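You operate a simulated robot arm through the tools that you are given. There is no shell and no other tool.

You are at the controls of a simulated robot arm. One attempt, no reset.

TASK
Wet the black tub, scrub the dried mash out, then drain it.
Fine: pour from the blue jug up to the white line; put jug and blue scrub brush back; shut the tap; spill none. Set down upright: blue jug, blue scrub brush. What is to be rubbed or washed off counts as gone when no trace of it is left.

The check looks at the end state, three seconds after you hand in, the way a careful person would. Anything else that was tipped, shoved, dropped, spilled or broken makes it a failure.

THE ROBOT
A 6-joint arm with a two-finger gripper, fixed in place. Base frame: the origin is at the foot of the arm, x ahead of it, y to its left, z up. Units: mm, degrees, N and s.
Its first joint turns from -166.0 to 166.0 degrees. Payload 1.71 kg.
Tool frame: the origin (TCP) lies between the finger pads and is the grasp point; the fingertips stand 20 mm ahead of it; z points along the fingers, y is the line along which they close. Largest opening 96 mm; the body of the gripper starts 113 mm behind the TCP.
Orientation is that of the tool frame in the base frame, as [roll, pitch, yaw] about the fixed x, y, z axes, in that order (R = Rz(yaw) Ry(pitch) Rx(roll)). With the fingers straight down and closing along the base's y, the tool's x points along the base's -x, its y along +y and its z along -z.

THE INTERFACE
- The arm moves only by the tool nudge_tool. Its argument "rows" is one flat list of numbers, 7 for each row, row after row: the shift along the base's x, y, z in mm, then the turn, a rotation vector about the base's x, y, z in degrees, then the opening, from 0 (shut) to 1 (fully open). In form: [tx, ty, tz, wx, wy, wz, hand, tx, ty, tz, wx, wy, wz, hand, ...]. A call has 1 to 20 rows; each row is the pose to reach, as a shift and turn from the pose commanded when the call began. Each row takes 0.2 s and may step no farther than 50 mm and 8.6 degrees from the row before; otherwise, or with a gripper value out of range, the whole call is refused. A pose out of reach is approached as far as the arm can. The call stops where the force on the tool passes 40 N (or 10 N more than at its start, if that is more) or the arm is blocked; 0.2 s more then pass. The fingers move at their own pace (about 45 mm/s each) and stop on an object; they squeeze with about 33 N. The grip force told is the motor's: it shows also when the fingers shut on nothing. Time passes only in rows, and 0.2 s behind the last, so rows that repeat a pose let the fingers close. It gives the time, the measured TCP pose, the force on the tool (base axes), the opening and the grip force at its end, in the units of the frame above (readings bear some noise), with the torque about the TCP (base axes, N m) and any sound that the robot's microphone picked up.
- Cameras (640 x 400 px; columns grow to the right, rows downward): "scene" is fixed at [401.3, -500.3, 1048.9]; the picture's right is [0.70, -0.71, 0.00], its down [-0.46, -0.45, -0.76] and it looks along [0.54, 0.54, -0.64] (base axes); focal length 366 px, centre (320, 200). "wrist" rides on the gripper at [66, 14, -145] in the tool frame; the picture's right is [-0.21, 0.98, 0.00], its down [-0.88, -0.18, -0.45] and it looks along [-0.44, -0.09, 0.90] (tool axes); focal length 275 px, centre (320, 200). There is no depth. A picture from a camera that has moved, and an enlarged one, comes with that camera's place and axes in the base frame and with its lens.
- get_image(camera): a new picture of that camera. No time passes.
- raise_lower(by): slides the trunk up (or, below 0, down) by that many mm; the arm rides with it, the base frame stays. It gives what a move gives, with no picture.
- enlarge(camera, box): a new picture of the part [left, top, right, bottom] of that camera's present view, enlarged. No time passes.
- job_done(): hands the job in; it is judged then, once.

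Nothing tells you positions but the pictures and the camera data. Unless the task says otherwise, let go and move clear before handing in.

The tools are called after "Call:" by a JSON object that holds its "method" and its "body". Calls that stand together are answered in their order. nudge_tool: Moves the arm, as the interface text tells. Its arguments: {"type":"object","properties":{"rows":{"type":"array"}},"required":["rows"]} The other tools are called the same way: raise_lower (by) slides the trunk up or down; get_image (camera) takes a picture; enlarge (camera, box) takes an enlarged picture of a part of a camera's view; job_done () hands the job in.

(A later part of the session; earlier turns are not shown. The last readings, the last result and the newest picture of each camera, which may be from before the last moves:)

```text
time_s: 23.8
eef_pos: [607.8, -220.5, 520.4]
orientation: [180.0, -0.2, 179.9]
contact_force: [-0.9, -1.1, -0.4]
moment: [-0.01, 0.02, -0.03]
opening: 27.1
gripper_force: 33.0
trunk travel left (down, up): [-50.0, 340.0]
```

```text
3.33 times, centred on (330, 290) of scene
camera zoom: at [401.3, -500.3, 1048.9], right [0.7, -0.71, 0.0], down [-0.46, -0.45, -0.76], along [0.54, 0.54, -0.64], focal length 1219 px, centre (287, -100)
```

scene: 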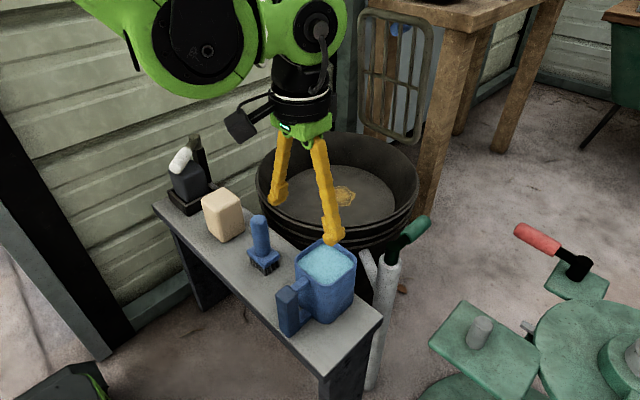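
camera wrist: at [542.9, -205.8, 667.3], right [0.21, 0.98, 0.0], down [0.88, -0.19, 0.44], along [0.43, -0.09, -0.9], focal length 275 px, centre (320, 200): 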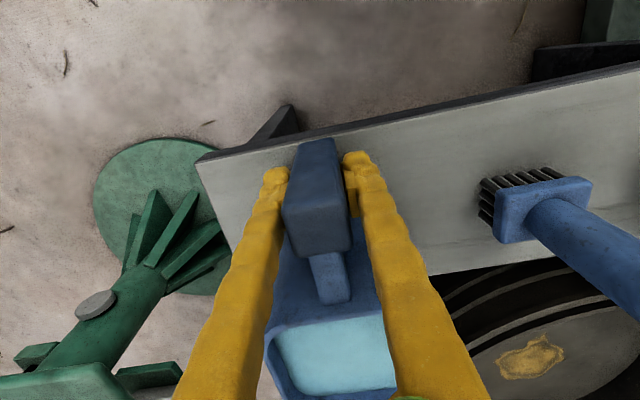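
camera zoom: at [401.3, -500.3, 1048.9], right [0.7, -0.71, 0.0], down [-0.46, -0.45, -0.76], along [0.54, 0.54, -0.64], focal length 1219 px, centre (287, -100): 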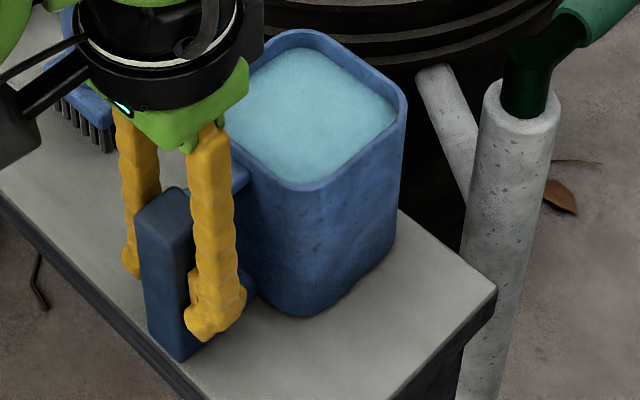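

Re-gripped at z≈521 with the jug level on the bench. Now I'll lift in small steps with readings.

Call:
{"method": "nudge_tool", "body": {"rows": [0, 0, 1, 0, 0, 0, 0, 0, 0, 2, 0, 0, 0, 0, 0, 0, 3, 0, 0, 0, 0]}}

Call:
{"method": "nudge_tool", "body": {"rows": [0, 0, 1, 0, 0, 0, 0, 0, 0, 2, 0, 0, 0, 0, 0, 0, 3, 0, 0, 0, 0]}}

Call:
{"method": "nudge_tool", "body": {"rows": [0, 0, 1, 0, 0, 0, 0, 0, 0, 2, 0, 0, 0, 0, 0, 0, 3, 0, 0, 0, 0]}}

Call:
{"method": "get_image", "body": {"camera": "wrist"}}

Call:
{"method": "enlarge", "body": {"camera": "scene", "box": [270, 230, 390, 350]}}

```text
time_s: 24.6
eef_pos: [608.4, -219.5, 524.2]
orientation: [179.9, -0.1, 179.9]
contact_force: [-0.5, 0.3, -3.1]
moment: [0.01, 0.22, 0.02]
opening: 27.1
gripper_force: 32.7
trunk travel left (down, up): [-50.0, 340.0]
```

```text
time_s: 25.4
eef_pos: [608.9, -220.8, 526.5]
orientation: [179.9, -0.1, 179.9]
contact_force: [-0.3, 0.5, -3.8]
moment: [0.0, 0.21, 0.01]
opening: 26.9
gripper_force: 32.9
trunk travel left (down, up): [-50.0, 340.0]
```

```text
time_s: 26.2
eef_pos: [609.1, -220.6, 531.2]
orientation: [-180.0, -0.2, 179.9]
contact_force: [0.0, -0.1, -3.5]
moment: [0.0, 0.26, 0.04]
opening: 26.7
gripper_force: 32.8
trunk travel left (down, up): [-50.0, 340.0]
```

```text
taken
camera wrist: at [543.3, -205.6, 676.3], right [0.21, 0.98, 0.0], down [0.88, -0.19, 0.44], along [0.43, -0.09, -0.9], focal length 275 px, centre (320, 200)
```

wrist: 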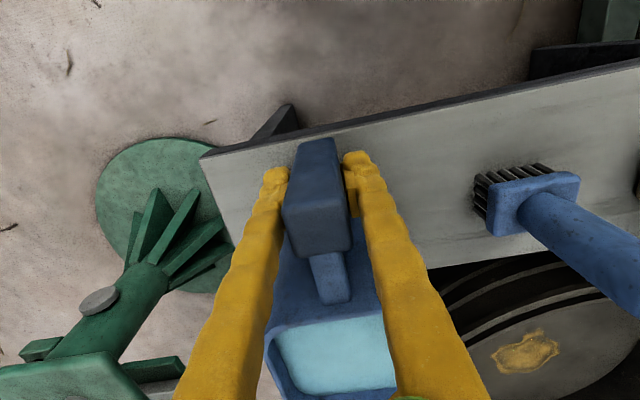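

```text
3.33 times, centred on (330, 290) of scene
camera zoom: at [401.3, -500.3, 1048.9], right [0.7, -0.71, 0.0], down [-0.46, -0.45, -0.76], along [0.54, 0.54, -0.64], focal length 1219 px, centre (287, -100)
```

zoom: 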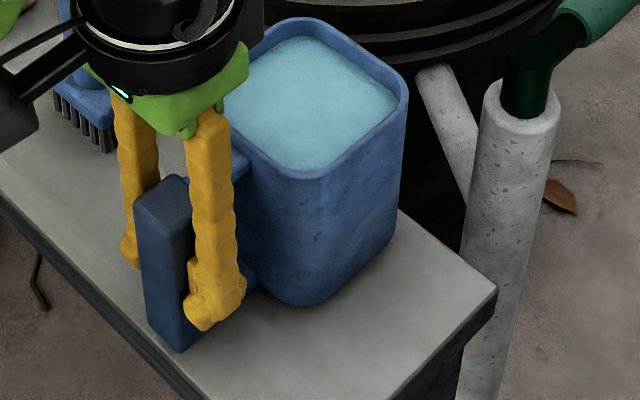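

Now the jug rises with the gripper (about 3.5 N, no slip). I'll continue lifting gradually.

Call:
{"method": "nudge_tool", "body": {"rows": [0, 0, 2, 0, 0, 0, 0, 0, 0, 4, 0, 0, 0, 0, 0, 0, 7, 0, 0, 0, 0, 0, 0, 10, 0, 0, 0, 0]}}

Call:
{"method": "get_image", "body": {"camera": "wrist"}}

Call:
{"method": "enlarge", "body": {"camera": "scene", "box": [270, 230, 390, 350]}}

```text
time_s: 27.2
eef_pos: [608.7, -220.0, 538.8]
orientation: [-180.0, -0.1, 179.9]
contact_force: [0.1, 0.0, -3.2]
moment: [-0.03, 0.19, 0.01]
opening: 27.0
gripper_force: 33.1
trunk travel left (down, up): [-50.0, 340.0]
```

```text
taken
camera wrist: at [543.8, -206.4, 685.5], right [0.21, 0.98, 0.0], down [0.88, -0.19, 0.44], along [0.43, -0.09, -0.9], focal length 275 px, centre (320, 200)
```

wrist: 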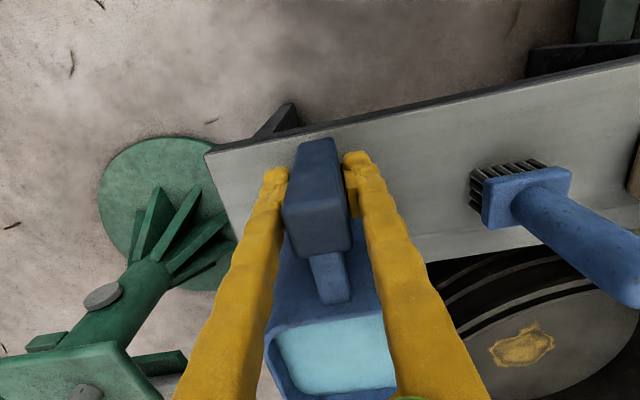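

```text
3.33 times, centred on (330, 290) of scene
camera zoom: at [401.3, -500.3, 1048.9], right [0.7, -0.71, 0.0], down [-0.46, -0.45, -0.76], along [0.54, 0.54, -0.64], focal length 1219 px, centre (287, -100)
```

zoom: 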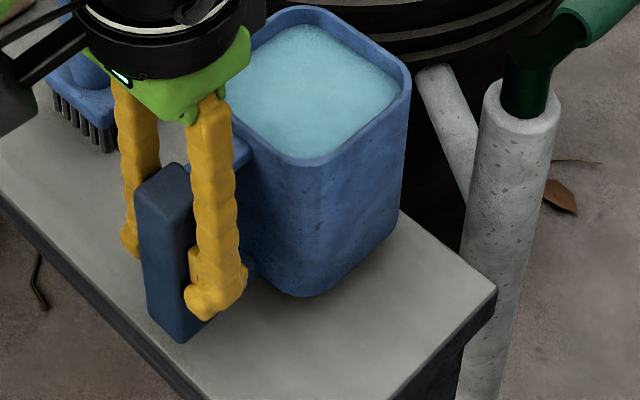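

Holding well. Lifting further at a gentle pace.

Call:
{"method": "nudge_tool", "body": {"rows": [0, 0, 4, 0, 0, 0, 0, 0, 0, 8, 0, 0, 0, 0, 0, 0, 13, 0, 0, 0, 0, 0, 0, 18, 0, 0, 0, 0, 0, 0, 24, 0, 0, 0, 0, 0, 0, 30, 0, 0, 0, 0, 0, 0, 36, 0, 0, 0, 0, 0, 0, 42, 0, 0, 0, 0, 0, 0, 48, 0, 0, 0, 0, 0, 0, 54, 0, 0, 0, 0, 0, 0, 58, 0, 0, 0, 0, 0, 0, 60, 0, 0, 0, 0]}}

Call:
{"method": "get_image", "body": {"camera": "wrist"}}

Call:
{"method": "get_image", "body": {"camera": "scene"}}

```text
time_s: 29.8
eef_pos: [608.2, -218.9, 599.1]
orientation: [-180.0, 0.0, 179.9]
contact_force: [0.1, 0.7, -3.3]
moment: [-0.01, 0.24, 0.0]
opening: 26.9
gripper_force: 33.5
trunk travel left (down, up): [-50.0, 340.0]
```

```text
taken
camera wrist: at [542.8, -205.5, 745.8], right [0.21, 0.98, 0.0], down [0.88, -0.19, 0.44], along [0.43, -0.09, -0.9], focal length 275 px, centre (320, 200)
```

wrist: 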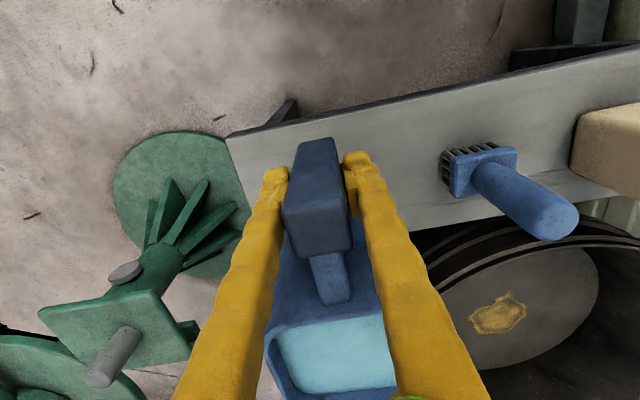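

```text
taken
```

scene: 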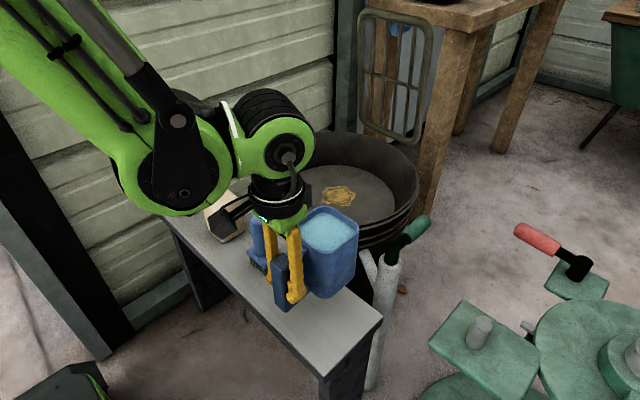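

The jug is held steadily at TCP z≈599. Next I raise it clear of everything, then swing it 90° in yaw so the jug leads toward +y, over toward the tub.

Call:
{"method": "nudge_tool", "body": {"rows": [0, 0, 6, 0, 0, 0, 0, 0, 0, 14, 0, 0, 0, 0, 0, 0, 24, 0, 0, 0, 0, 0, 0, 34, 0, 0, 0, 0, 0, 0, 44, 0, 0, 0, 0, 0, 0, 54, 0, 0, 0, 0, 0, 0, 64, 0, 0, 0, 0, 0, 0, 72, 0, 0, 0, 0, 0, 0, 76, 0, 0, 0, 0, 0, 0, 78, 0, 0, 0, 0]}}

Call:
{"method": "nudge_tool", "body": {"rows": [4, 1, 0, 0, 0, 2, 0, 12, 3, 0, 0, 0, 6, 0, 24, 6, 0, 0, 0, 11, 0, 38, 10, 0, 0, 0, 16, 0, 52, 14, 0, 0, 0, 21, 0, 66, 18, 0, 0, 0, 26, 0, 80, 22, 0, 0, 0, 31, 0, 94, 26, 0, 0, 0, 36, 0, 108, 30, 0, 0, 0, 41, 0, 120, 32, 0, 0, 0, 45, 0, 126, 33, 0, 0, 0, 47, 0]}}

Call:
{"method": "get_image", "body": {"camera": "wrist"}}

Call:
{"method": "get_image", "body": {"camera": "scene"}}

```text
time_s: 32.0
eef_pos: [608.9, -221.7, 676.9]
orientation: [-180.0, -0.1, 179.9]
contact_force: [0.8, 0.0, -3.9]
moment: [0.0, 0.27, -0.04]
opening: 26.9
gripper_force: 33.4
trunk travel left (down, up): [-50.0, 340.0]
```

```text
time_s: 34.4
eef_pos: [733.9, -187.8, 676.7]
orientation: [-179.9, -0.1, -133.0]
contact_force: [-0.2, -0.9, -3.5]
moment: [-0.17, 0.17, -0.01]
opening: 27.0
gripper_force: 33.4
trunk travel left (down, up): [-50.0, 340.0]
```

```text
taken
camera wrist: at [679.7, -225.3, 823.7], right [-0.58, 0.82, 0.0], down [0.73, 0.52, 0.44], along [0.36, 0.26, -0.9], focal length 275 px, centre (320, 200)
```

wrist: 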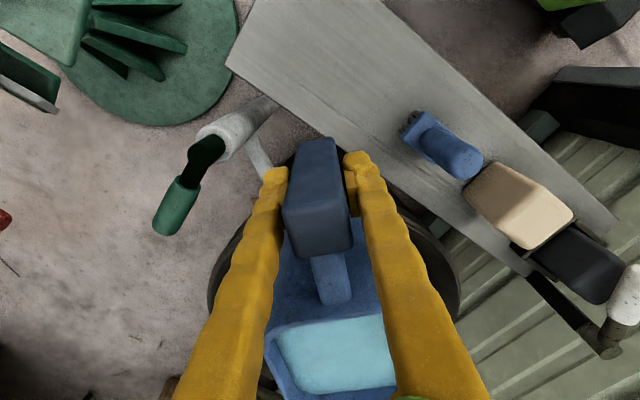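

```text
taken
```

scene: 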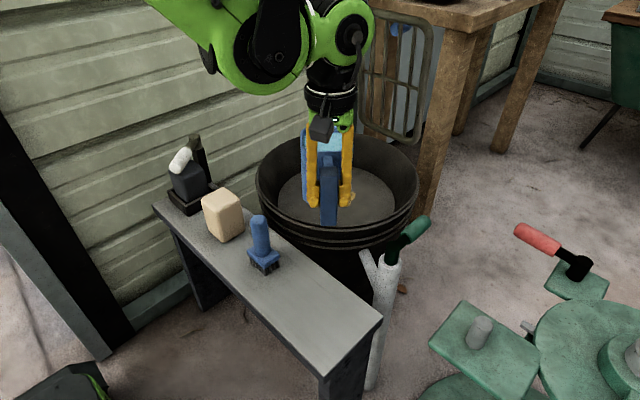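

Still rigid. I'll finish the yaw swing and move to the pour position beside/over the tub.

Call:
{"method": "nudge_tool", "body": {"rows": [6, 2, 0, 0, 0, 2, 0, 16, 5, -2, 0, 0, 6, 0, 28, 9, -4, 0, 0, 11, 0, 42, 13, -7, 0, 0, 16, 0, 56, 17, -11, 0, 0, 21, 0, 70, 21, -15, 0, 0, 26, 0, 84, 25, -20, 0, 0, 31, 0, 98, 30, -25, 0, 0, 36, 0, 108, 33, -30, 0, 0, 40, 0, 114, 35, -34, 0, 0, 42.5, 0, 116, 36, -36, 0, 0, 43, 0]}}

Call:
{"method": "get_image", "body": {"camera": "wrist"}}

Call:
{"method": "get_image", "body": {"camera": "scene"}}

Call:
{"method": "enlarge", "body": {"camera": "scene", "box": [250, 110, 450, 260]}}

```text
time_s: 36.8
eef_pos: [850.0, -152.0, 641.0]
orientation: [179.8, 0.0, -90.1]
contact_force: [-0.6, -0.8, -3.0]
moment: [-0.21, 0.03, -0.02]
opening: 26.8
gripper_force: 33.0
trunk travel left (down, up): [-50.0, 340.0]
```

```text
taken
camera wrist: at [836.2, -216.7, 787.5], right [-0.98, 0.21, 0.0], down [0.19, 0.88, 0.44], along [0.09, 0.43, -0.9], focal length 275 px, centre (320, 200)
```

wrist: 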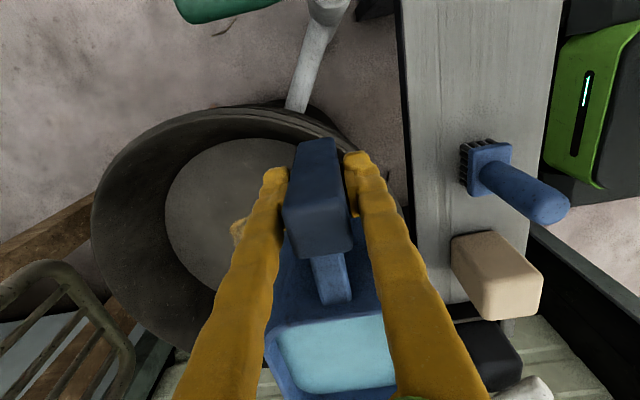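

```text
taken
```

scene: 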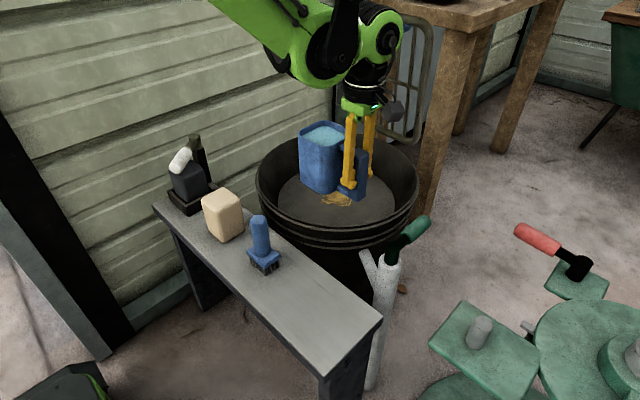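

```text
2.67 times, centred on (350, 185) of scene
camera zoom: at [401.3, -500.3, 1048.9], right [0.7, -0.71, 0.0], down [-0.46, -0.45, -0.76], along [0.54, 0.54, -0.64], focal length 975 px, centre (240, 240)
```

zoom: 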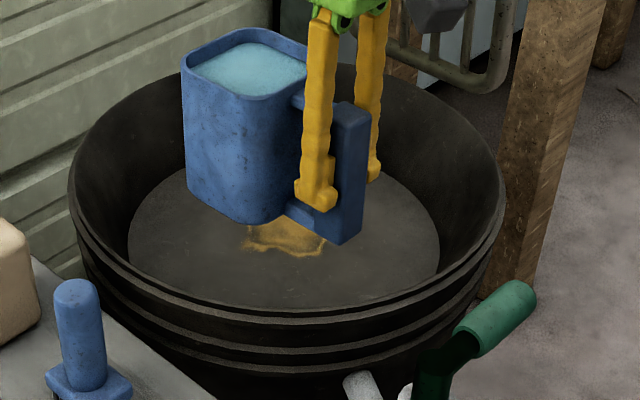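

The jug is level over the tub near (875, −67). I'll shift a bit deeper over the tub and begin a slow tilt toward +y, pivoting about the lip.

Call:
{"method": "nudge_tool", "body": {"rows": [6, 0, 0, 0, 0, 0, 0, 16, 0, 0, 0, 0, 0, 0, 23, 0, 0, 0, 0, 0, 0, 25, -2.3, 0.8, -2.5, 0, 0, 0, 25, -4.6, 1.7, -5, 0, 0, 0, 25, -6.4, 2.7, -7.5, 0, 0, 0, 25, -8.2, 3.8, -10, 0, 0, 0, 25, -8.2, 3.8, -10, 0, 0, 0]}}

Call:
{"method": "get_image", "body": {"camera": "wrist"}}

Call:
{"method": "enlarge", "body": {"camera": "scene", "box": [250, 110, 450, 260]}}

```text
time_s: 38.6
eef_pos: [873.8, -159.4, 646.0]
orientation: [179.9, -10.0, -90.0]
contact_force: [-0.1, 0.2, -3.5]
moment: [-0.22, 0.0, -0.01]
opening: 26.8
gripper_force: 33.6
trunk travel left (down, up): [-50.0, 340.0]
```

```text
taken
camera wrist: at [861.3, -197.8, 800.2], right [-0.98, 0.2, -0.04], down [0.19, 0.94, 0.29], along [0.09, 0.27, -0.96], focal length 275 px, centre (320, 200)
```

wrist: 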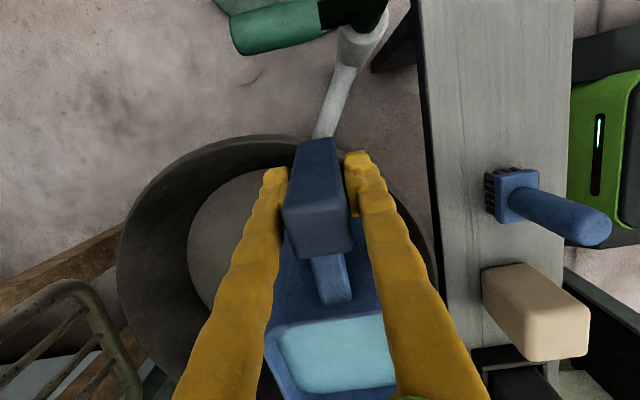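

```text
2.67 times, centred on (350, 185) of scene
camera zoom: at [401.3, -500.3, 1048.9], right [0.7, -0.71, 0.0], down [-0.46, -0.45, -0.76], along [0.54, 0.54, -0.64], focal length 975 px, centre (240, 240)
```

zoom: 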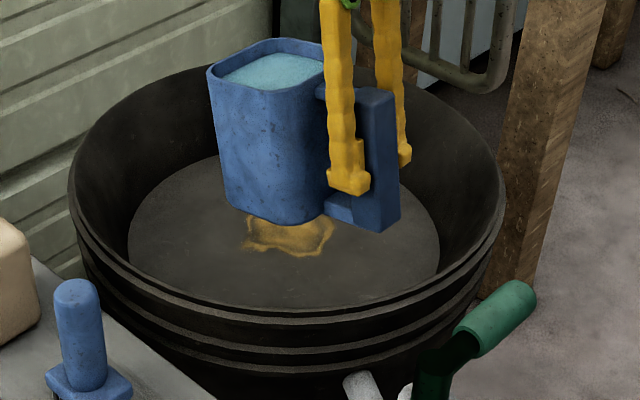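

The water still holds at 10°. I'll go on to 15° and then 20°, checking the level each time.

Call:
{"method": "nudge_tool", "body": {"rows": [0, -1.3, 1.2, -2.5, 0, 0, 0, 0, -2.6, 2.4, -5, 0, 0, 0, 0, -2.6, 2.4, -5, 0, 0, 0]}}

Call:
{"method": "enlarge", "body": {"camera": "scene", "box": [250, 110, 450, 260]}}

Call:
{"method": "nudge_tool", "body": {"rows": [0, -0.7, 1.2, -2.5, 0, 0, 0, 0, -1.4, 2.5, -5, 0, 0, 0, 0, -1.4, 2.5, -5, 0, 0, 0]}}

Call:
{"method": "enlarge", "body": {"camera": "scene", "box": [250, 110, 450, 260]}}

Call:
{"method": "get_image", "body": {"camera": "wrist"}}

```text
time_s: 39.4
eef_pos: [874.4, -162.1, 648.0]
orientation: [179.9, -15.0, -90.0]
contact_force: [0.1, -0.3, -3.3]
moment: [-0.19, -0.02, 0.0]
opening: 27.0
gripper_force: 34.0
trunk travel left (down, up): [-50.0, 340.0]
```

```text
2.67 times, centred on (350, 185) of scene
camera zoom: at [401.3, -500.3, 1048.9], right [0.7, -0.71, 0.0], down [-0.46, -0.45, -0.76], along [0.54, 0.54, -0.64], focal length 975 px, centre (240, 240)
```

zoom: 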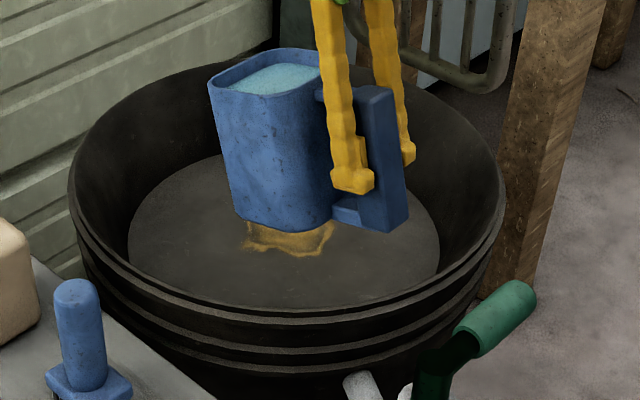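

```text
time_s: 40.2
eef_pos: [875.2, -164.1, 649.2]
orientation: [180.0, -20.0, -89.9]
contact_force: [-0.2, -1.3, -2.6]
moment: [-0.18, -0.02, 0.02]
opening: 26.7
gripper_force: 32.7
trunk travel left (down, up): [-50.0, 340.0]
```

```text
2.67 times, centred on (350, 185) of scene
camera zoom: at [401.3, -500.3, 1048.9], right [0.7, -0.71, 0.0], down [-0.46, -0.45, -0.76], along [0.54, 0.54, -0.64], focal length 975 px, centre (240, 240)
```

zoom: 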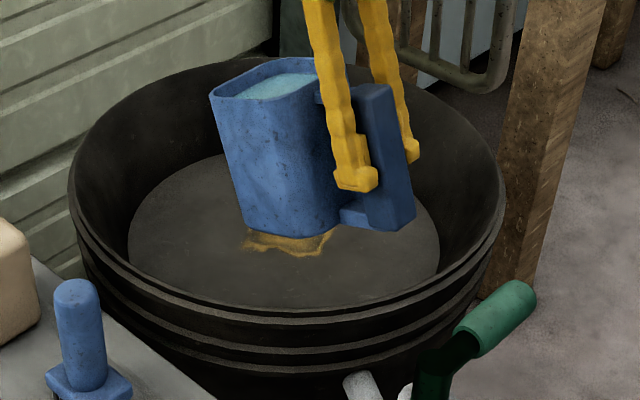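

```text
taken
camera wrist: at [861.5, -175.2, 809.0], right [-0.98, 0.19, -0.07], down [0.19, 0.98, 0.12], along [0.09, 0.1, -0.99], focal length 275 px, centre (320, 200)
```

wrist: 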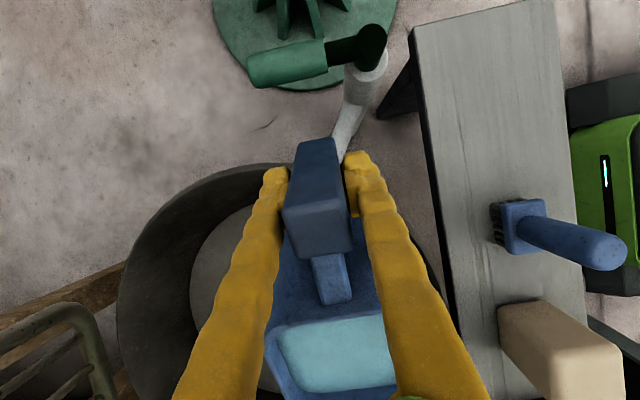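

No flow visible yet. Continuing to 25° and 30° in steps.

Call:
{"method": "nudge_tool", "body": {"rows": [0, -0.2, 3.8, -2.5, 0, 0, 0, 0, -0.4, 7.6, -5, 0, 0, 0, 0, -0.4, 7.6, -5, 0, 0, 0]}}

Call:
{"method": "enlarge", "body": {"camera": "scene", "box": [250, 110, 450, 260]}}

Call:
{"method": "nudge_tool", "body": {"rows": [0, 0.4, 3.8, -2.5, 0, 0, 0, 0, 0.8, 7.6, -5, 0, 0, 0, 0, 0.8, 7.6, -5, 0, 0, 0]}}

Call:
{"method": "enlarge", "body": {"camera": "scene", "box": [250, 110, 450, 260]}}

Call:
{"method": "get_image", "body": {"camera": "wrist"}}

```text
time_s: 41.0
eef_pos: [874.6, -164.5, 658.0]
orientation: [-180.0, -25.0, -90.1]
contact_force: [0.0, 0.5, -3.0]
moment: [-0.19, 0.0, -0.01]
opening: 26.6
gripper_force: 33.1
trunk travel left (down, up): [-50.0, 340.0]
```

```text
2.67 times, centred on (350, 185) of scene
camera zoom: at [401.3, -500.3, 1048.9], right [0.7, -0.71, 0.0], down [-0.46, -0.45, -0.76], along [0.54, 0.54, -0.64], focal length 975 px, centre (240, 240)
```

zoom: 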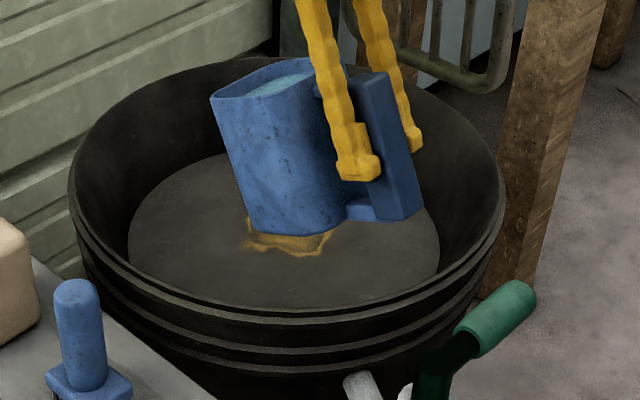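

```text
time_s: 41.8
eef_pos: [875.7, -163.7, 666.3]
orientation: [179.9, -30.0, -90.0]
contact_force: [-0.3, 0.6, -3.0]
moment: [-0.17, 0.0, 0.0]
opening: 27.1
gripper_force: 32.6
trunk travel left (down, up): [-50.0, 340.0]
```

```text
2.67 times, centred on (350, 185) of scene
camera zoom: at [401.3, -500.3, 1048.9], right [0.7, -0.71, 0.0], down [-0.46, -0.45, -0.76], along [0.54, 0.54, -0.64], focal length 975 px, centre (240, 240)
```

zoom: 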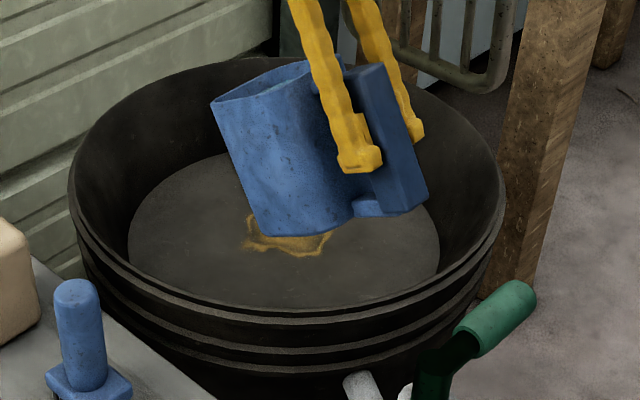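

```text
taken
camera wrist: at [861.5, -147.6, 824.4], right [-0.98, 0.18, -0.1], down [0.19, 0.98, -0.05], along [0.09, -0.07, -0.99], focal length 275 px, centre (320, 200)
```

wrist: 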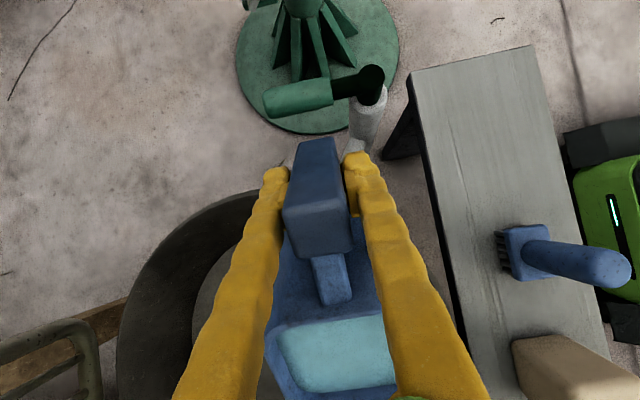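

Still no visible flow at 30°. Continuing carefully to 35°, then 40°.

Call:
{"method": "nudge_tool", "body": {"rows": [0, 0.9, 3.7, -2.5, 0, 0, 0, 0, 1.8, 7.5, -5, 0, 0, 0, 0, 1.8, 7.5, -5, 0, 0, 0]}}

Call:
{"method": "enlarge", "body": {"camera": "scene", "box": [250, 110, 450, 260]}}

Call:
{"method": "nudge_tool", "body": {"rows": [0, 1.5, 3.7, -2.5, 0, 0, 0, 0, 3.0, 7.3, -5, 0, 0, 0, 0, 3.0, 7.3, -5, 0, 0, 0]}}

Call:
{"method": "enlarge", "body": {"camera": "scene", "box": [250, 110, 450, 260]}}

Call:
{"method": "get_image", "body": {"camera": "wrist"}}

```text
time_s: 42.6
eef_pos: [876.1, -162.3, 671.8]
orientation: [179.8, -35.1, -90.0]
contact_force: [-0.4, -0.6, -3.9]
moment: [-0.17, 0.0, 0.03]
opening: 27.1
gripper_force: 33.5
trunk travel left (down, up): [-50.0, 340.0]
```

```text
2.67 times, centred on (350, 185) of scene
camera zoom: at [401.3, -500.3, 1048.9], right [0.7, -0.71, 0.0], down [-0.46, -0.45, -0.76], along [0.54, 0.54, -0.64], focal length 975 px, centre (240, 240)
```

zoom: 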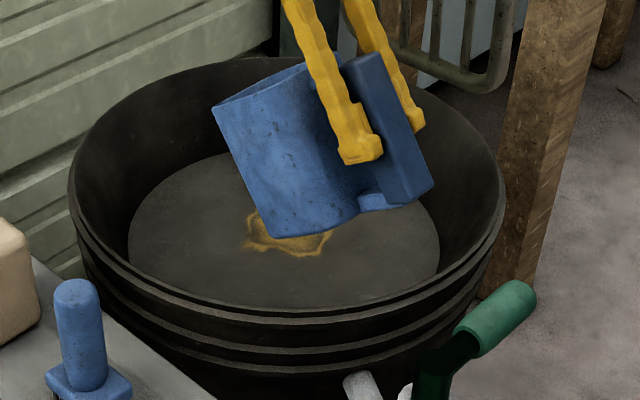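

```text
time_s: 43.4
eef_pos: [876.2, -159.0, 680.3]
orientation: [180.0, -40.0, -90.0]
contact_force: [0.2, 0.8, -4.1]
moment: [-0.15, -0.01, -0.01]
opening: 26.9
gripper_force: 32.8
trunk travel left (down, up): [-50.0, 340.0]
```

```text
2.67 times, centred on (350, 185) of scene
camera zoom: at [401.3, -500.3, 1048.9], right [0.7, -0.71, 0.0], down [-0.46, -0.45, -0.76], along [0.54, 0.54, -0.64], focal length 975 px, centre (240, 240)
```

zoom: 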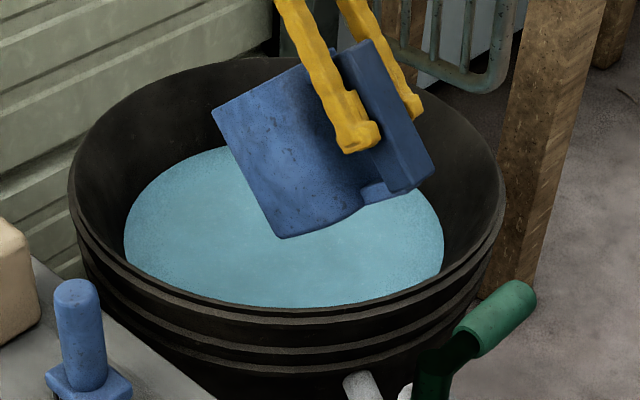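

```text
taken
camera wrist: at [862.6, -115.1, 834.3], right [-0.98, 0.16, -0.13], down [0.18, 0.96, -0.22], along [0.09, -0.24, -0.97], focal length 275 px, centre (320, 200)
```

wrist: 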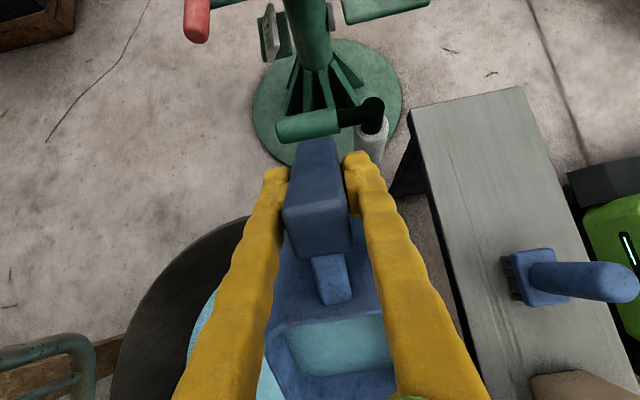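

Water started flowing at about 40° and there's now a layer in the tub. I'll look closely for the white line and the levels before more time passes.

Call:
{"method": "enlarge", "body": {"camera": "scene", "box": [280, 120, 420, 240]}}

Call:
{"method": "enlarge", "body": {"camera": "scene", "box": [340, 150, 420, 220]}}

Call:
{"method": "enlarge", "body": {"camera": "wrist", "box": [250, 240, 420, 400]}}

Call:
{"method": "enlarge", "body": {"camera": "wrist", "box": [100, 200, 300, 400]}}

```text
3.33 times, centred on (350, 180) of scene
camera zoom: at [401.3, -500.3, 1048.9], right [0.7, -0.71, 0.0], down [-0.46, -0.45, -0.76], along [0.54, 0.54, -0.64], focal length 1219 px, centre (220, 267)
```

zoom: 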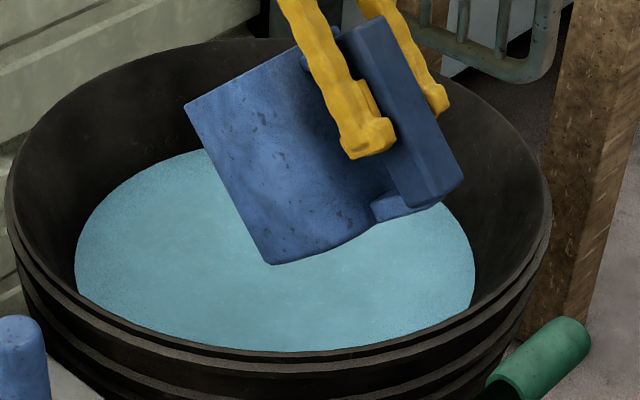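

```text
5.71 times, centred on (380, 185) of scene
camera zoom: at [401.3, -500.3, 1048.9], right [0.7, -0.71, 0.0], down [-0.46, -0.45, -0.76], along [0.54, 0.54, -0.64], focal length 2090 px, centre (-23, 286)
```

zoom: 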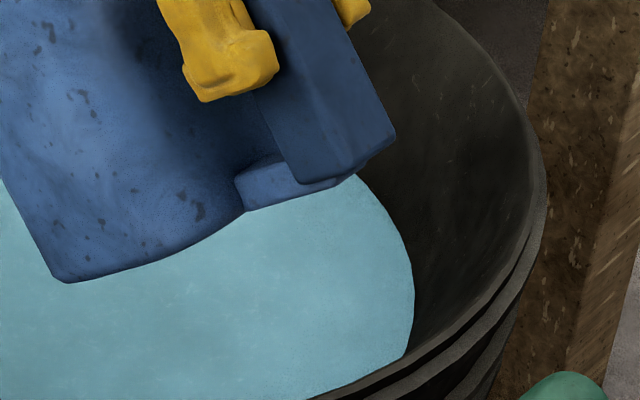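

```text
2.50 times, centred on (335, 320) of wrist
camera zoom: at [862.6, -115.1, 834.3], right [-0.98, 0.16, -0.13], down [0.18, 0.96, -0.22], along [0.09, -0.24, -0.97], focal length 688 px, centre (282, -100)
```

zoom: 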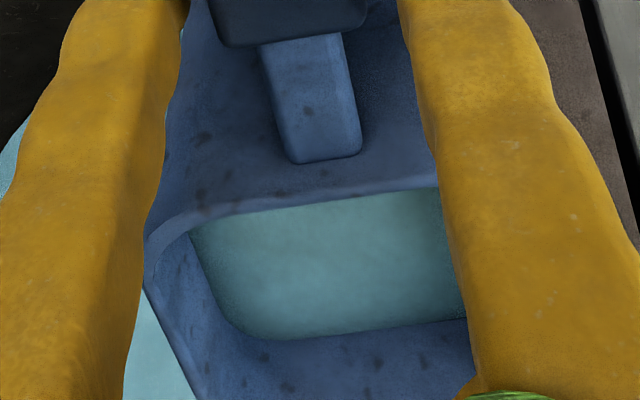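

```text
2.00 times, centred on (200, 300) of wrist
camera zoom: at [862.6, -115.1, 834.3], right [-0.98, 0.16, -0.13], down [0.18, 0.96, -0.22], along [0.09, -0.24, -0.97], focal length 551 px, centre (560, 0)
```

zoom: 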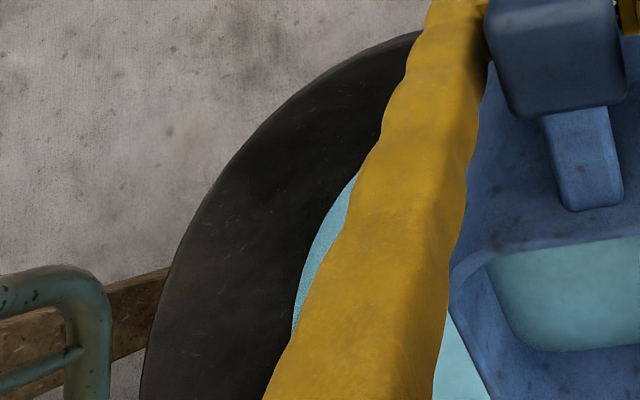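

The jug already lost a good share of its water; I'll tilt back now to pause the flow and search for the line.

Call:
{"method": "nudge_tool", "body": {"rows": [0, -4.0, -9, 8, 0, 0, 0, 0, -5, -15, 14, 0, 0, 0]}}

Call:
{"method": "enlarge", "body": {"camera": "scene", "box": [250, 110, 450, 260]}}

Call:
{"method": "get_image", "body": {"camera": "wrist"}}

Call:
{"method": "enlarge", "body": {"camera": "wrist", "box": [250, 240, 420, 400]}}

```text
time_s: 44.0
eef_pos: [876.3, -162.5, 664.2]
orientation: [180.0, -25.9, -89.9]
contact_force: [0.4, 1.1, -3.4]
moment: [-0.21, 0.02, 0.03]
opening: 27.1
gripper_force: 33.1
trunk travel left (down, up): [-50.0, 340.0]
```

```text
2.67 times, centred on (350, 185) of scene
camera zoom: at [401.3, -500.3, 1048.9], right [0.7, -0.71, 0.0], down [-0.46, -0.45, -0.76], along [0.54, 0.54, -0.64], focal length 975 px, centre (240, 240)
```

zoom: 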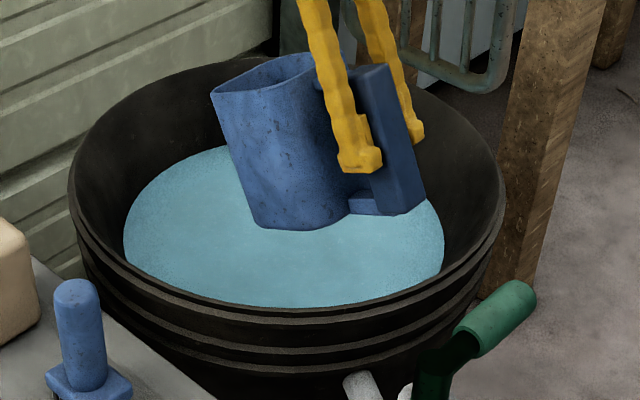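

```text
taken
camera wrist: at [862.3, -159.1, 824.7], right [-0.98, 0.19, -0.09], down [0.19, 0.98, 0.02], along [0.09, 0.0, -1.0], focal length 275 px, centre (320, 200)
```

wrist: 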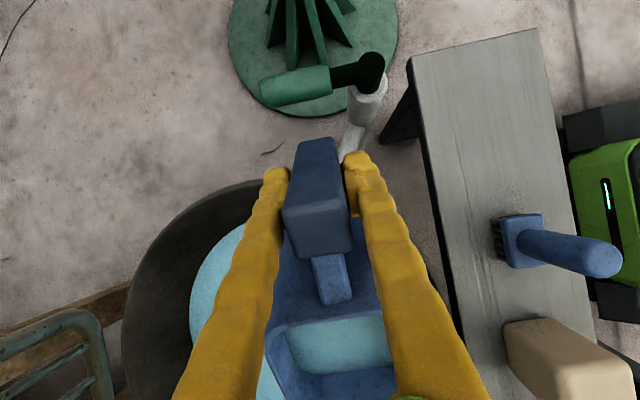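

```text
2.50 times, centred on (335, 320) of wrist
camera zoom: at [862.3, -159.1, 824.7], right [-0.98, 0.19, -0.09], down [0.19, 0.98, 0.02], along [0.09, 0.0, -1.0], focal length 688 px, centre (282, -100)
```

zoom: 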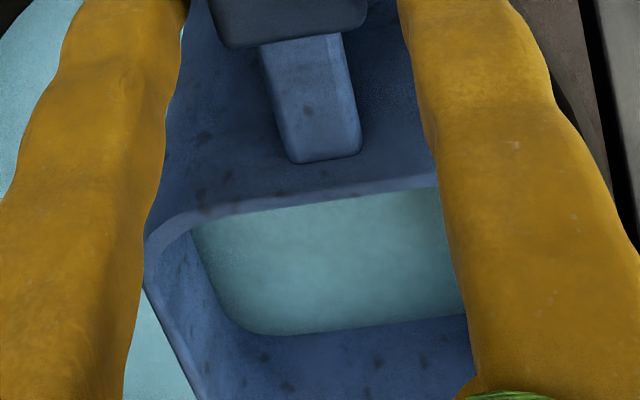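

The flow is paused. I'll bring the jug upright and pull it back so I can inspect the tub and the jug interior for the line.

Call:
{"method": "nudge_tool", "body": {"rows": [0, -1, 2, 4, 0, 0, 0, 0, -2, 4, 8, 0, 0, 0, 0, -2, 6, 12, 0, 0, 0, 0, -2, 8, 16, 0, 0, 0, 0, -2, 10, 20, 0, 0, 0, 0, -2, 12, 24, 0, 0, 0, 0, -2, 14, 26, 0, 0, 0]}}

Call:
{"method": "nudge_tool", "body": {"rows": [-6, -2, 0, 0, 0, 0, 0, -18, -6, 3, 0, 0, 0, 0, -34, -12, 6, 0, 0, 0, 0, -52, -20, 9, 0, 0, 0, 0, -70, -28, 12, 0, 0, 0, 0, -88, -36, 12, 0, 0, 0, 0, -106, -44, 12, 0, 0, 0, 0, -124, -52, 12, 0, 0, 0, 0, -142, -60, 12, 0, 0, 0, 0, -156, -66, 12, 0, 0, 0, 0, -162, -70, 12, 0, 0, 0, 0]}}

Call:
{"method": "get_image", "body": {"camera": "scene"}}

Call:
{"method": "enlarge", "body": {"camera": "scene", "box": [250, 120, 430, 240]}}

Call:
{"method": "get_image", "body": {"camera": "wrist"}}

```text
time_s: 45.6
eef_pos: [874.7, -164.3, 678.4]
orientation: [179.9, 0.1, -90.0]
contact_force: [-0.2, -0.6, -2.9]
moment: [-0.27, 0.03, 0.0]
opening: 27.1
gripper_force: 33.6
trunk travel left (down, up): [-50.0, 340.0]
```

```text
time_s: 48.0
eef_pos: [714.9, -237.7, 690.4]
orientation: [179.9, 0.1, -90.1]
contact_force: [0.4, -1.0, -3.0]
moment: [-0.24, 0.03, 0.0]
opening: 26.4
gripper_force: 32.7
trunk travel left (down, up): [-50.0, 340.0]
```

```text
taken
```

scene: 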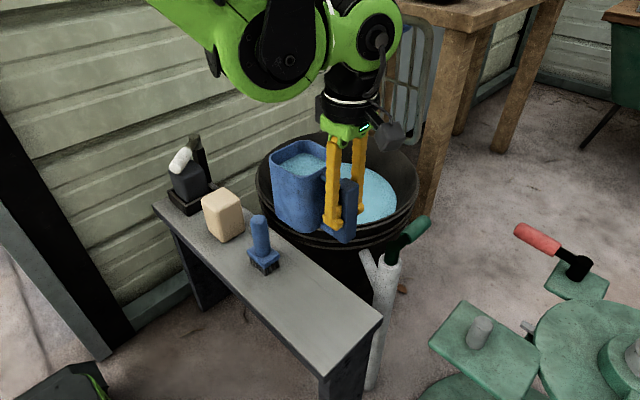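

```text
3.33 times, centred on (340, 180) of scene
camera zoom: at [401.3, -500.3, 1048.9], right [0.7, -0.71, 0.0], down [-0.46, -0.45, -0.76], along [0.54, 0.54, -0.64], focal length 1219 px, centre (253, 267)
```

zoom: 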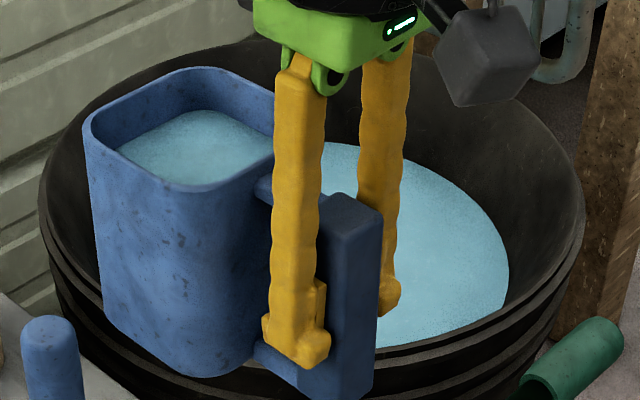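

```text
taken
camera wrist: at [700.6, -302.7, 836.1], right [-0.98, 0.21, 0.0], down [0.19, 0.88, 0.44], along [0.09, 0.43, -0.9], focal length 275 px, centre (320, 200)
```

wrist: 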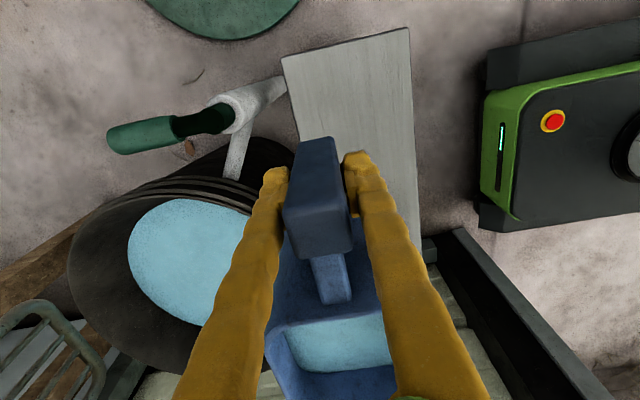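

The jug is now upright beside the tub, with its level visibly lower. I'll zoom into the tub wall from both cameras for any line.

Call:
{"method": "enlarge", "body": {"camera": "wrist", "box": [50, 160, 270, 380]}}

Call:
{"method": "enlarge", "body": {"camera": "scene", "box": [350, 140, 430, 220]}}

Call:
{"method": "enlarge", "body": {"camera": "scene", "box": [265, 130, 335, 200]}}

```text
1.82 times, centred on (160, 270) of wrist
camera zoom: at [700.6, -302.7, 836.1], right [-0.98, 0.21, 0.0], down [0.19, 0.88, 0.44], along [0.09, 0.43, -0.9], focal length 500 px, centre (611, 73)
```

zoom: 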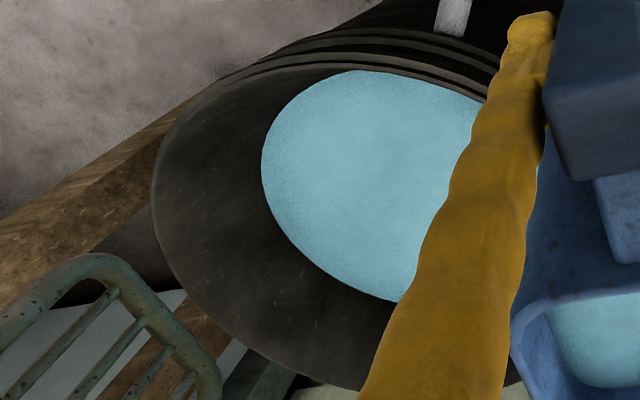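

```text
5.00 times, centred on (390, 180) of scene
camera zoom: at [401.3, -500.3, 1048.9], right [0.7, -0.71, 0.0], down [-0.46, -0.45, -0.76], along [0.54, 0.54, -0.64], focal length 1828 px, centre (-30, 300)
```

zoom: 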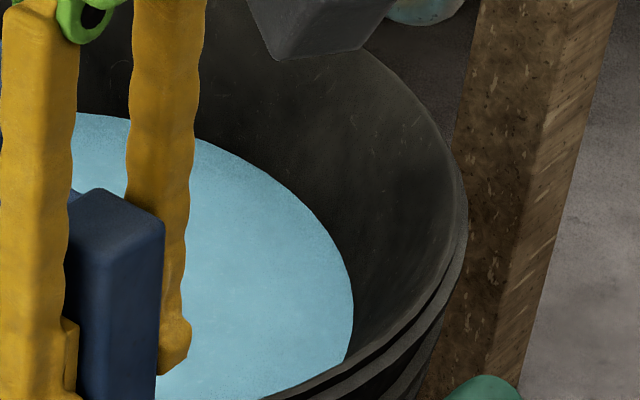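

```text
5.71 times, centred on (300, 165) of scene
camera zoom: at [401.3, -500.3, 1048.9], right [0.7, -0.71, 0.0], down [-0.46, -0.45, -0.76], along [0.54, 0.54, -0.64], focal length 2090 px, centre (434, 400)
```

zoom: 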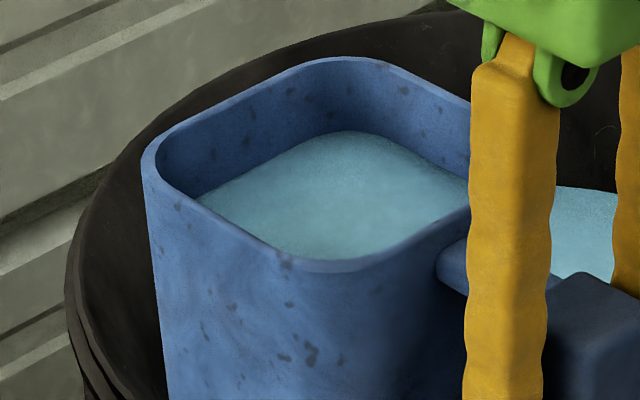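

No line yet. I'll do extreme zooms just above the waterline on the far wall and along the rim, plus the tub exterior.

Call:
{"method": "enlarge", "body": {"camera": "scene", "box": [360, 145, 400, 170]}}

Call:
{"method": "enlarge", "body": {"camera": "scene", "box": [375, 190, 425, 225]}}

Call:
{"method": "enlarge", "body": {"camera": "wrist", "box": [90, 160, 190, 230]}}

Call:
{"method": "enlarge", "body": {"camera": "wrist", "box": [70, 230, 200, 370]}}

Call:
{"method": "enlarge", "body": {"camera": "wrist", "box": [90, 70, 300, 210]}}

```text
16.00 times, centred on (380, 158) of scene
camera zoom: at [401.3, -500.3, 1048.9], right [0.7, -0.71, 0.0], down [-0.46, -0.45, -0.76], along [0.54, 0.54, -0.64], focal length 5851 px, centre (-640, 880)
```

zoom: 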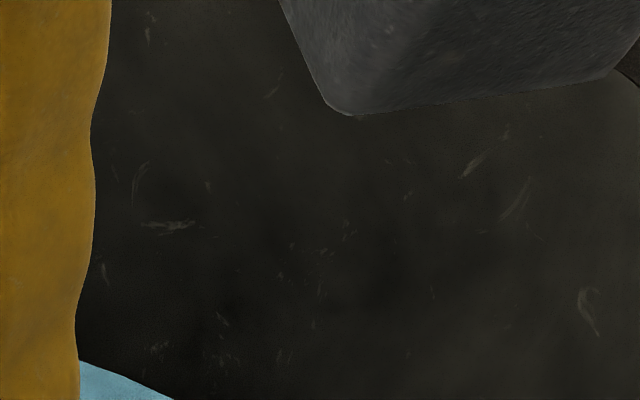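

```text
11.43 times, centred on (400, 208) of scene
camera zoom: at [401.3, -500.3, 1048.9], right [0.7, -0.71, 0.0], down [-0.46, -0.45, -0.76], along [0.54, 0.54, -0.64], focal length 4179 px, centre (-594, 114)
```

zoom: 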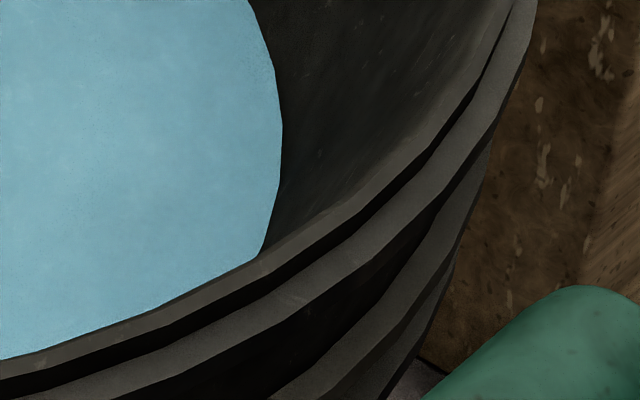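

```text
5.71 times, centred on (140, 195) of wrist
camera zoom: at [700.6, -302.7, 836.1], right [-0.98, 0.21, 0.0], down [0.19, 0.88, 0.44], along [0.09, 0.43, -0.9], focal length 1573 px, centre (1349, 229)
```

zoom: 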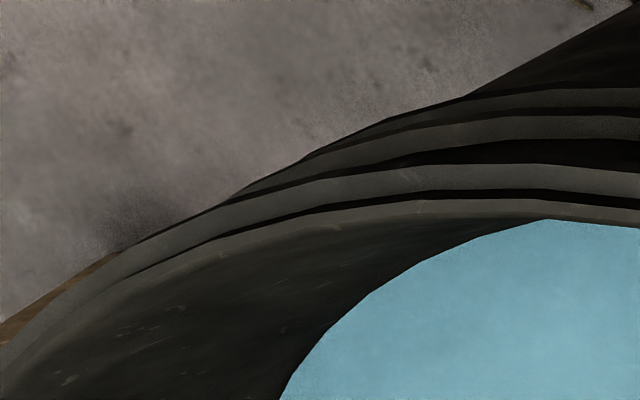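

```text
2.86 times, centred on (135, 300) of wrist
camera zoom: at [700.6, -302.7, 836.1], right [-0.98, 0.21, 0.0], down [0.19, 0.88, 0.44], along [0.09, 0.43, -0.9], focal length 786 px, centre (849, -86)
```

zoom: 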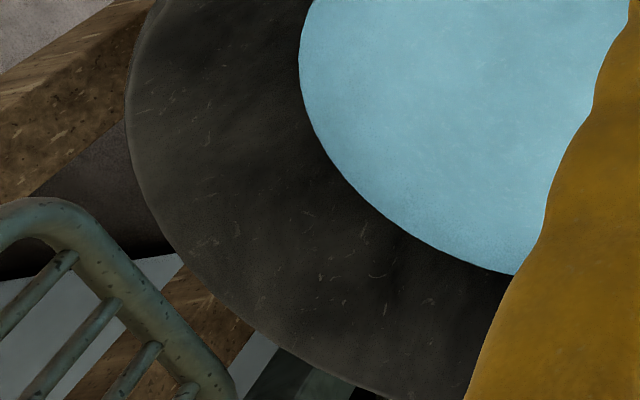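

```text
2.86 times, centred on (195, 140) of wrist
camera zoom: at [700.6, -302.7, 836.1], right [-0.98, 0.21, 0.0], down [0.19, 0.88, 0.44], along [0.09, 0.43, -0.9], focal length 786 px, centre (677, 371)
```

zoom: 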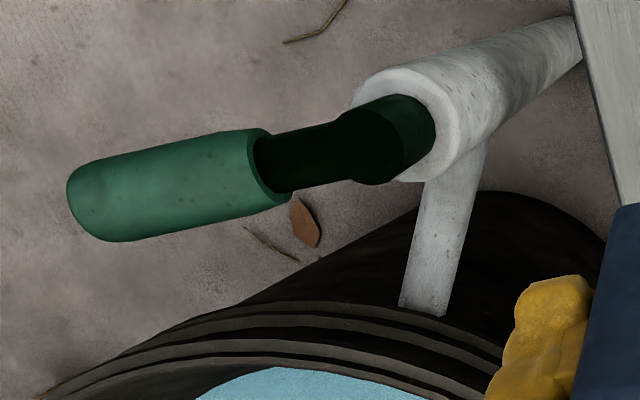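

The line still isn't visible; the most consistent approach is to pour on in small increments and watch both vessels. I'll return over the tub and tilt to 35°, then slightly past 40°.

Call:
{"method": "nudge_tool", "body": {"rows": [6, 3, 0, 0, 0, 0, 0, 18, 8, -2, 0, 0, 0, 0, 34, 15, -4, 0, 0, 0, 0, 52, 23, -6, 0, 0, 0, 0, 70, 31, -8, 0, 0, 0, 0, 88, 39, -10, 0, 0, 0, 0, 106, 47, -12, 0, 0, 0, 0, 124, 55, -12, 0, 0, 0, 0, 142, 63, -12, 0, 0, 0, 0, 156, 70, -12, 0, 0, 0, 0, 161, 74, -12, 0, 0, 0, 0]}}

Call:
{"method": "nudge_tool", "body": {"rows": [0, 0, 0, -5, 0, 0, 0, 0, 0, -1, -10, 0, 0, 0, 0, 0, -2, -15, 0, 0, 0, 0, 0, -3, -20, 0, 0, 0, 0, 0, -4, -25, 0, 0, 0, 0, 0, -5, -30, 0, 0, 0, 0, 0, -6, -35, 0, 0, 0]}}

Call:
{"method": "enlarge", "body": {"camera": "scene", "box": [250, 110, 450, 260]}}

Call:
{"method": "enlarge", "body": {"camera": "wrist", "box": [250, 240, 420, 400]}}

```text
time_s: 50.4
eef_pos: [875.0, -159.3, 680.0]
orientation: [179.9, 0.0, -90.1]
contact_force: [0.0, -1.1, -3.6]
moment: [-0.24, 0.0, 0.05]
opening: 26.9
gripper_force: 32.9
trunk travel left (down, up): [-50.0, 340.0]
```

```text
time_s: 52.0
eef_pos: [874.6, -161.2, 673.5]
orientation: [179.9, -35.0, -90.1]
contact_force: [0.4, -1.1, -2.3]
moment: [-0.1, -0.01, 0.01]
opening: 27.0
gripper_force: 33.6
trunk travel left (down, up): [-50.0, 340.0]
```

```text
2.67 times, centred on (350, 185) of scene
camera zoom: at [401.3, -500.3, 1048.9], right [0.7, -0.71, 0.0], down [-0.46, -0.45, -0.76], along [0.54, 0.54, -0.64], focal length 975 px, centre (240, 240)
```

zoom: 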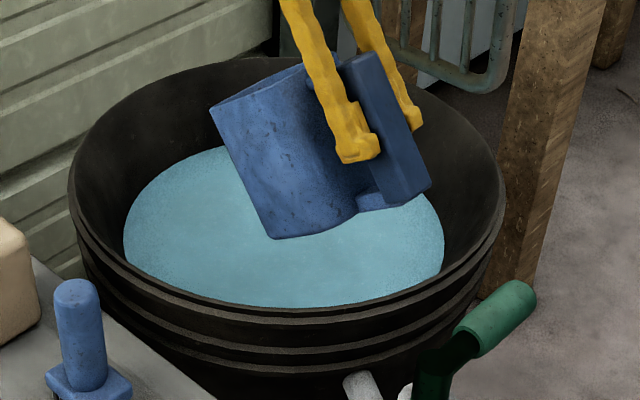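

```text
2.50 times, centred on (335, 320) of wrist
camera zoom: at [860.9, -131.1, 830.6], right [-0.98, 0.17, -0.12], down [0.19, 0.97, -0.14], along [0.09, -0.16, -0.98], focal length 688 px, centre (282, -100)
```

zoom: 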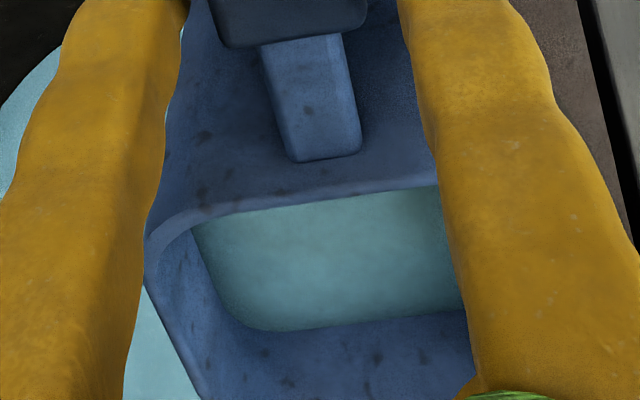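

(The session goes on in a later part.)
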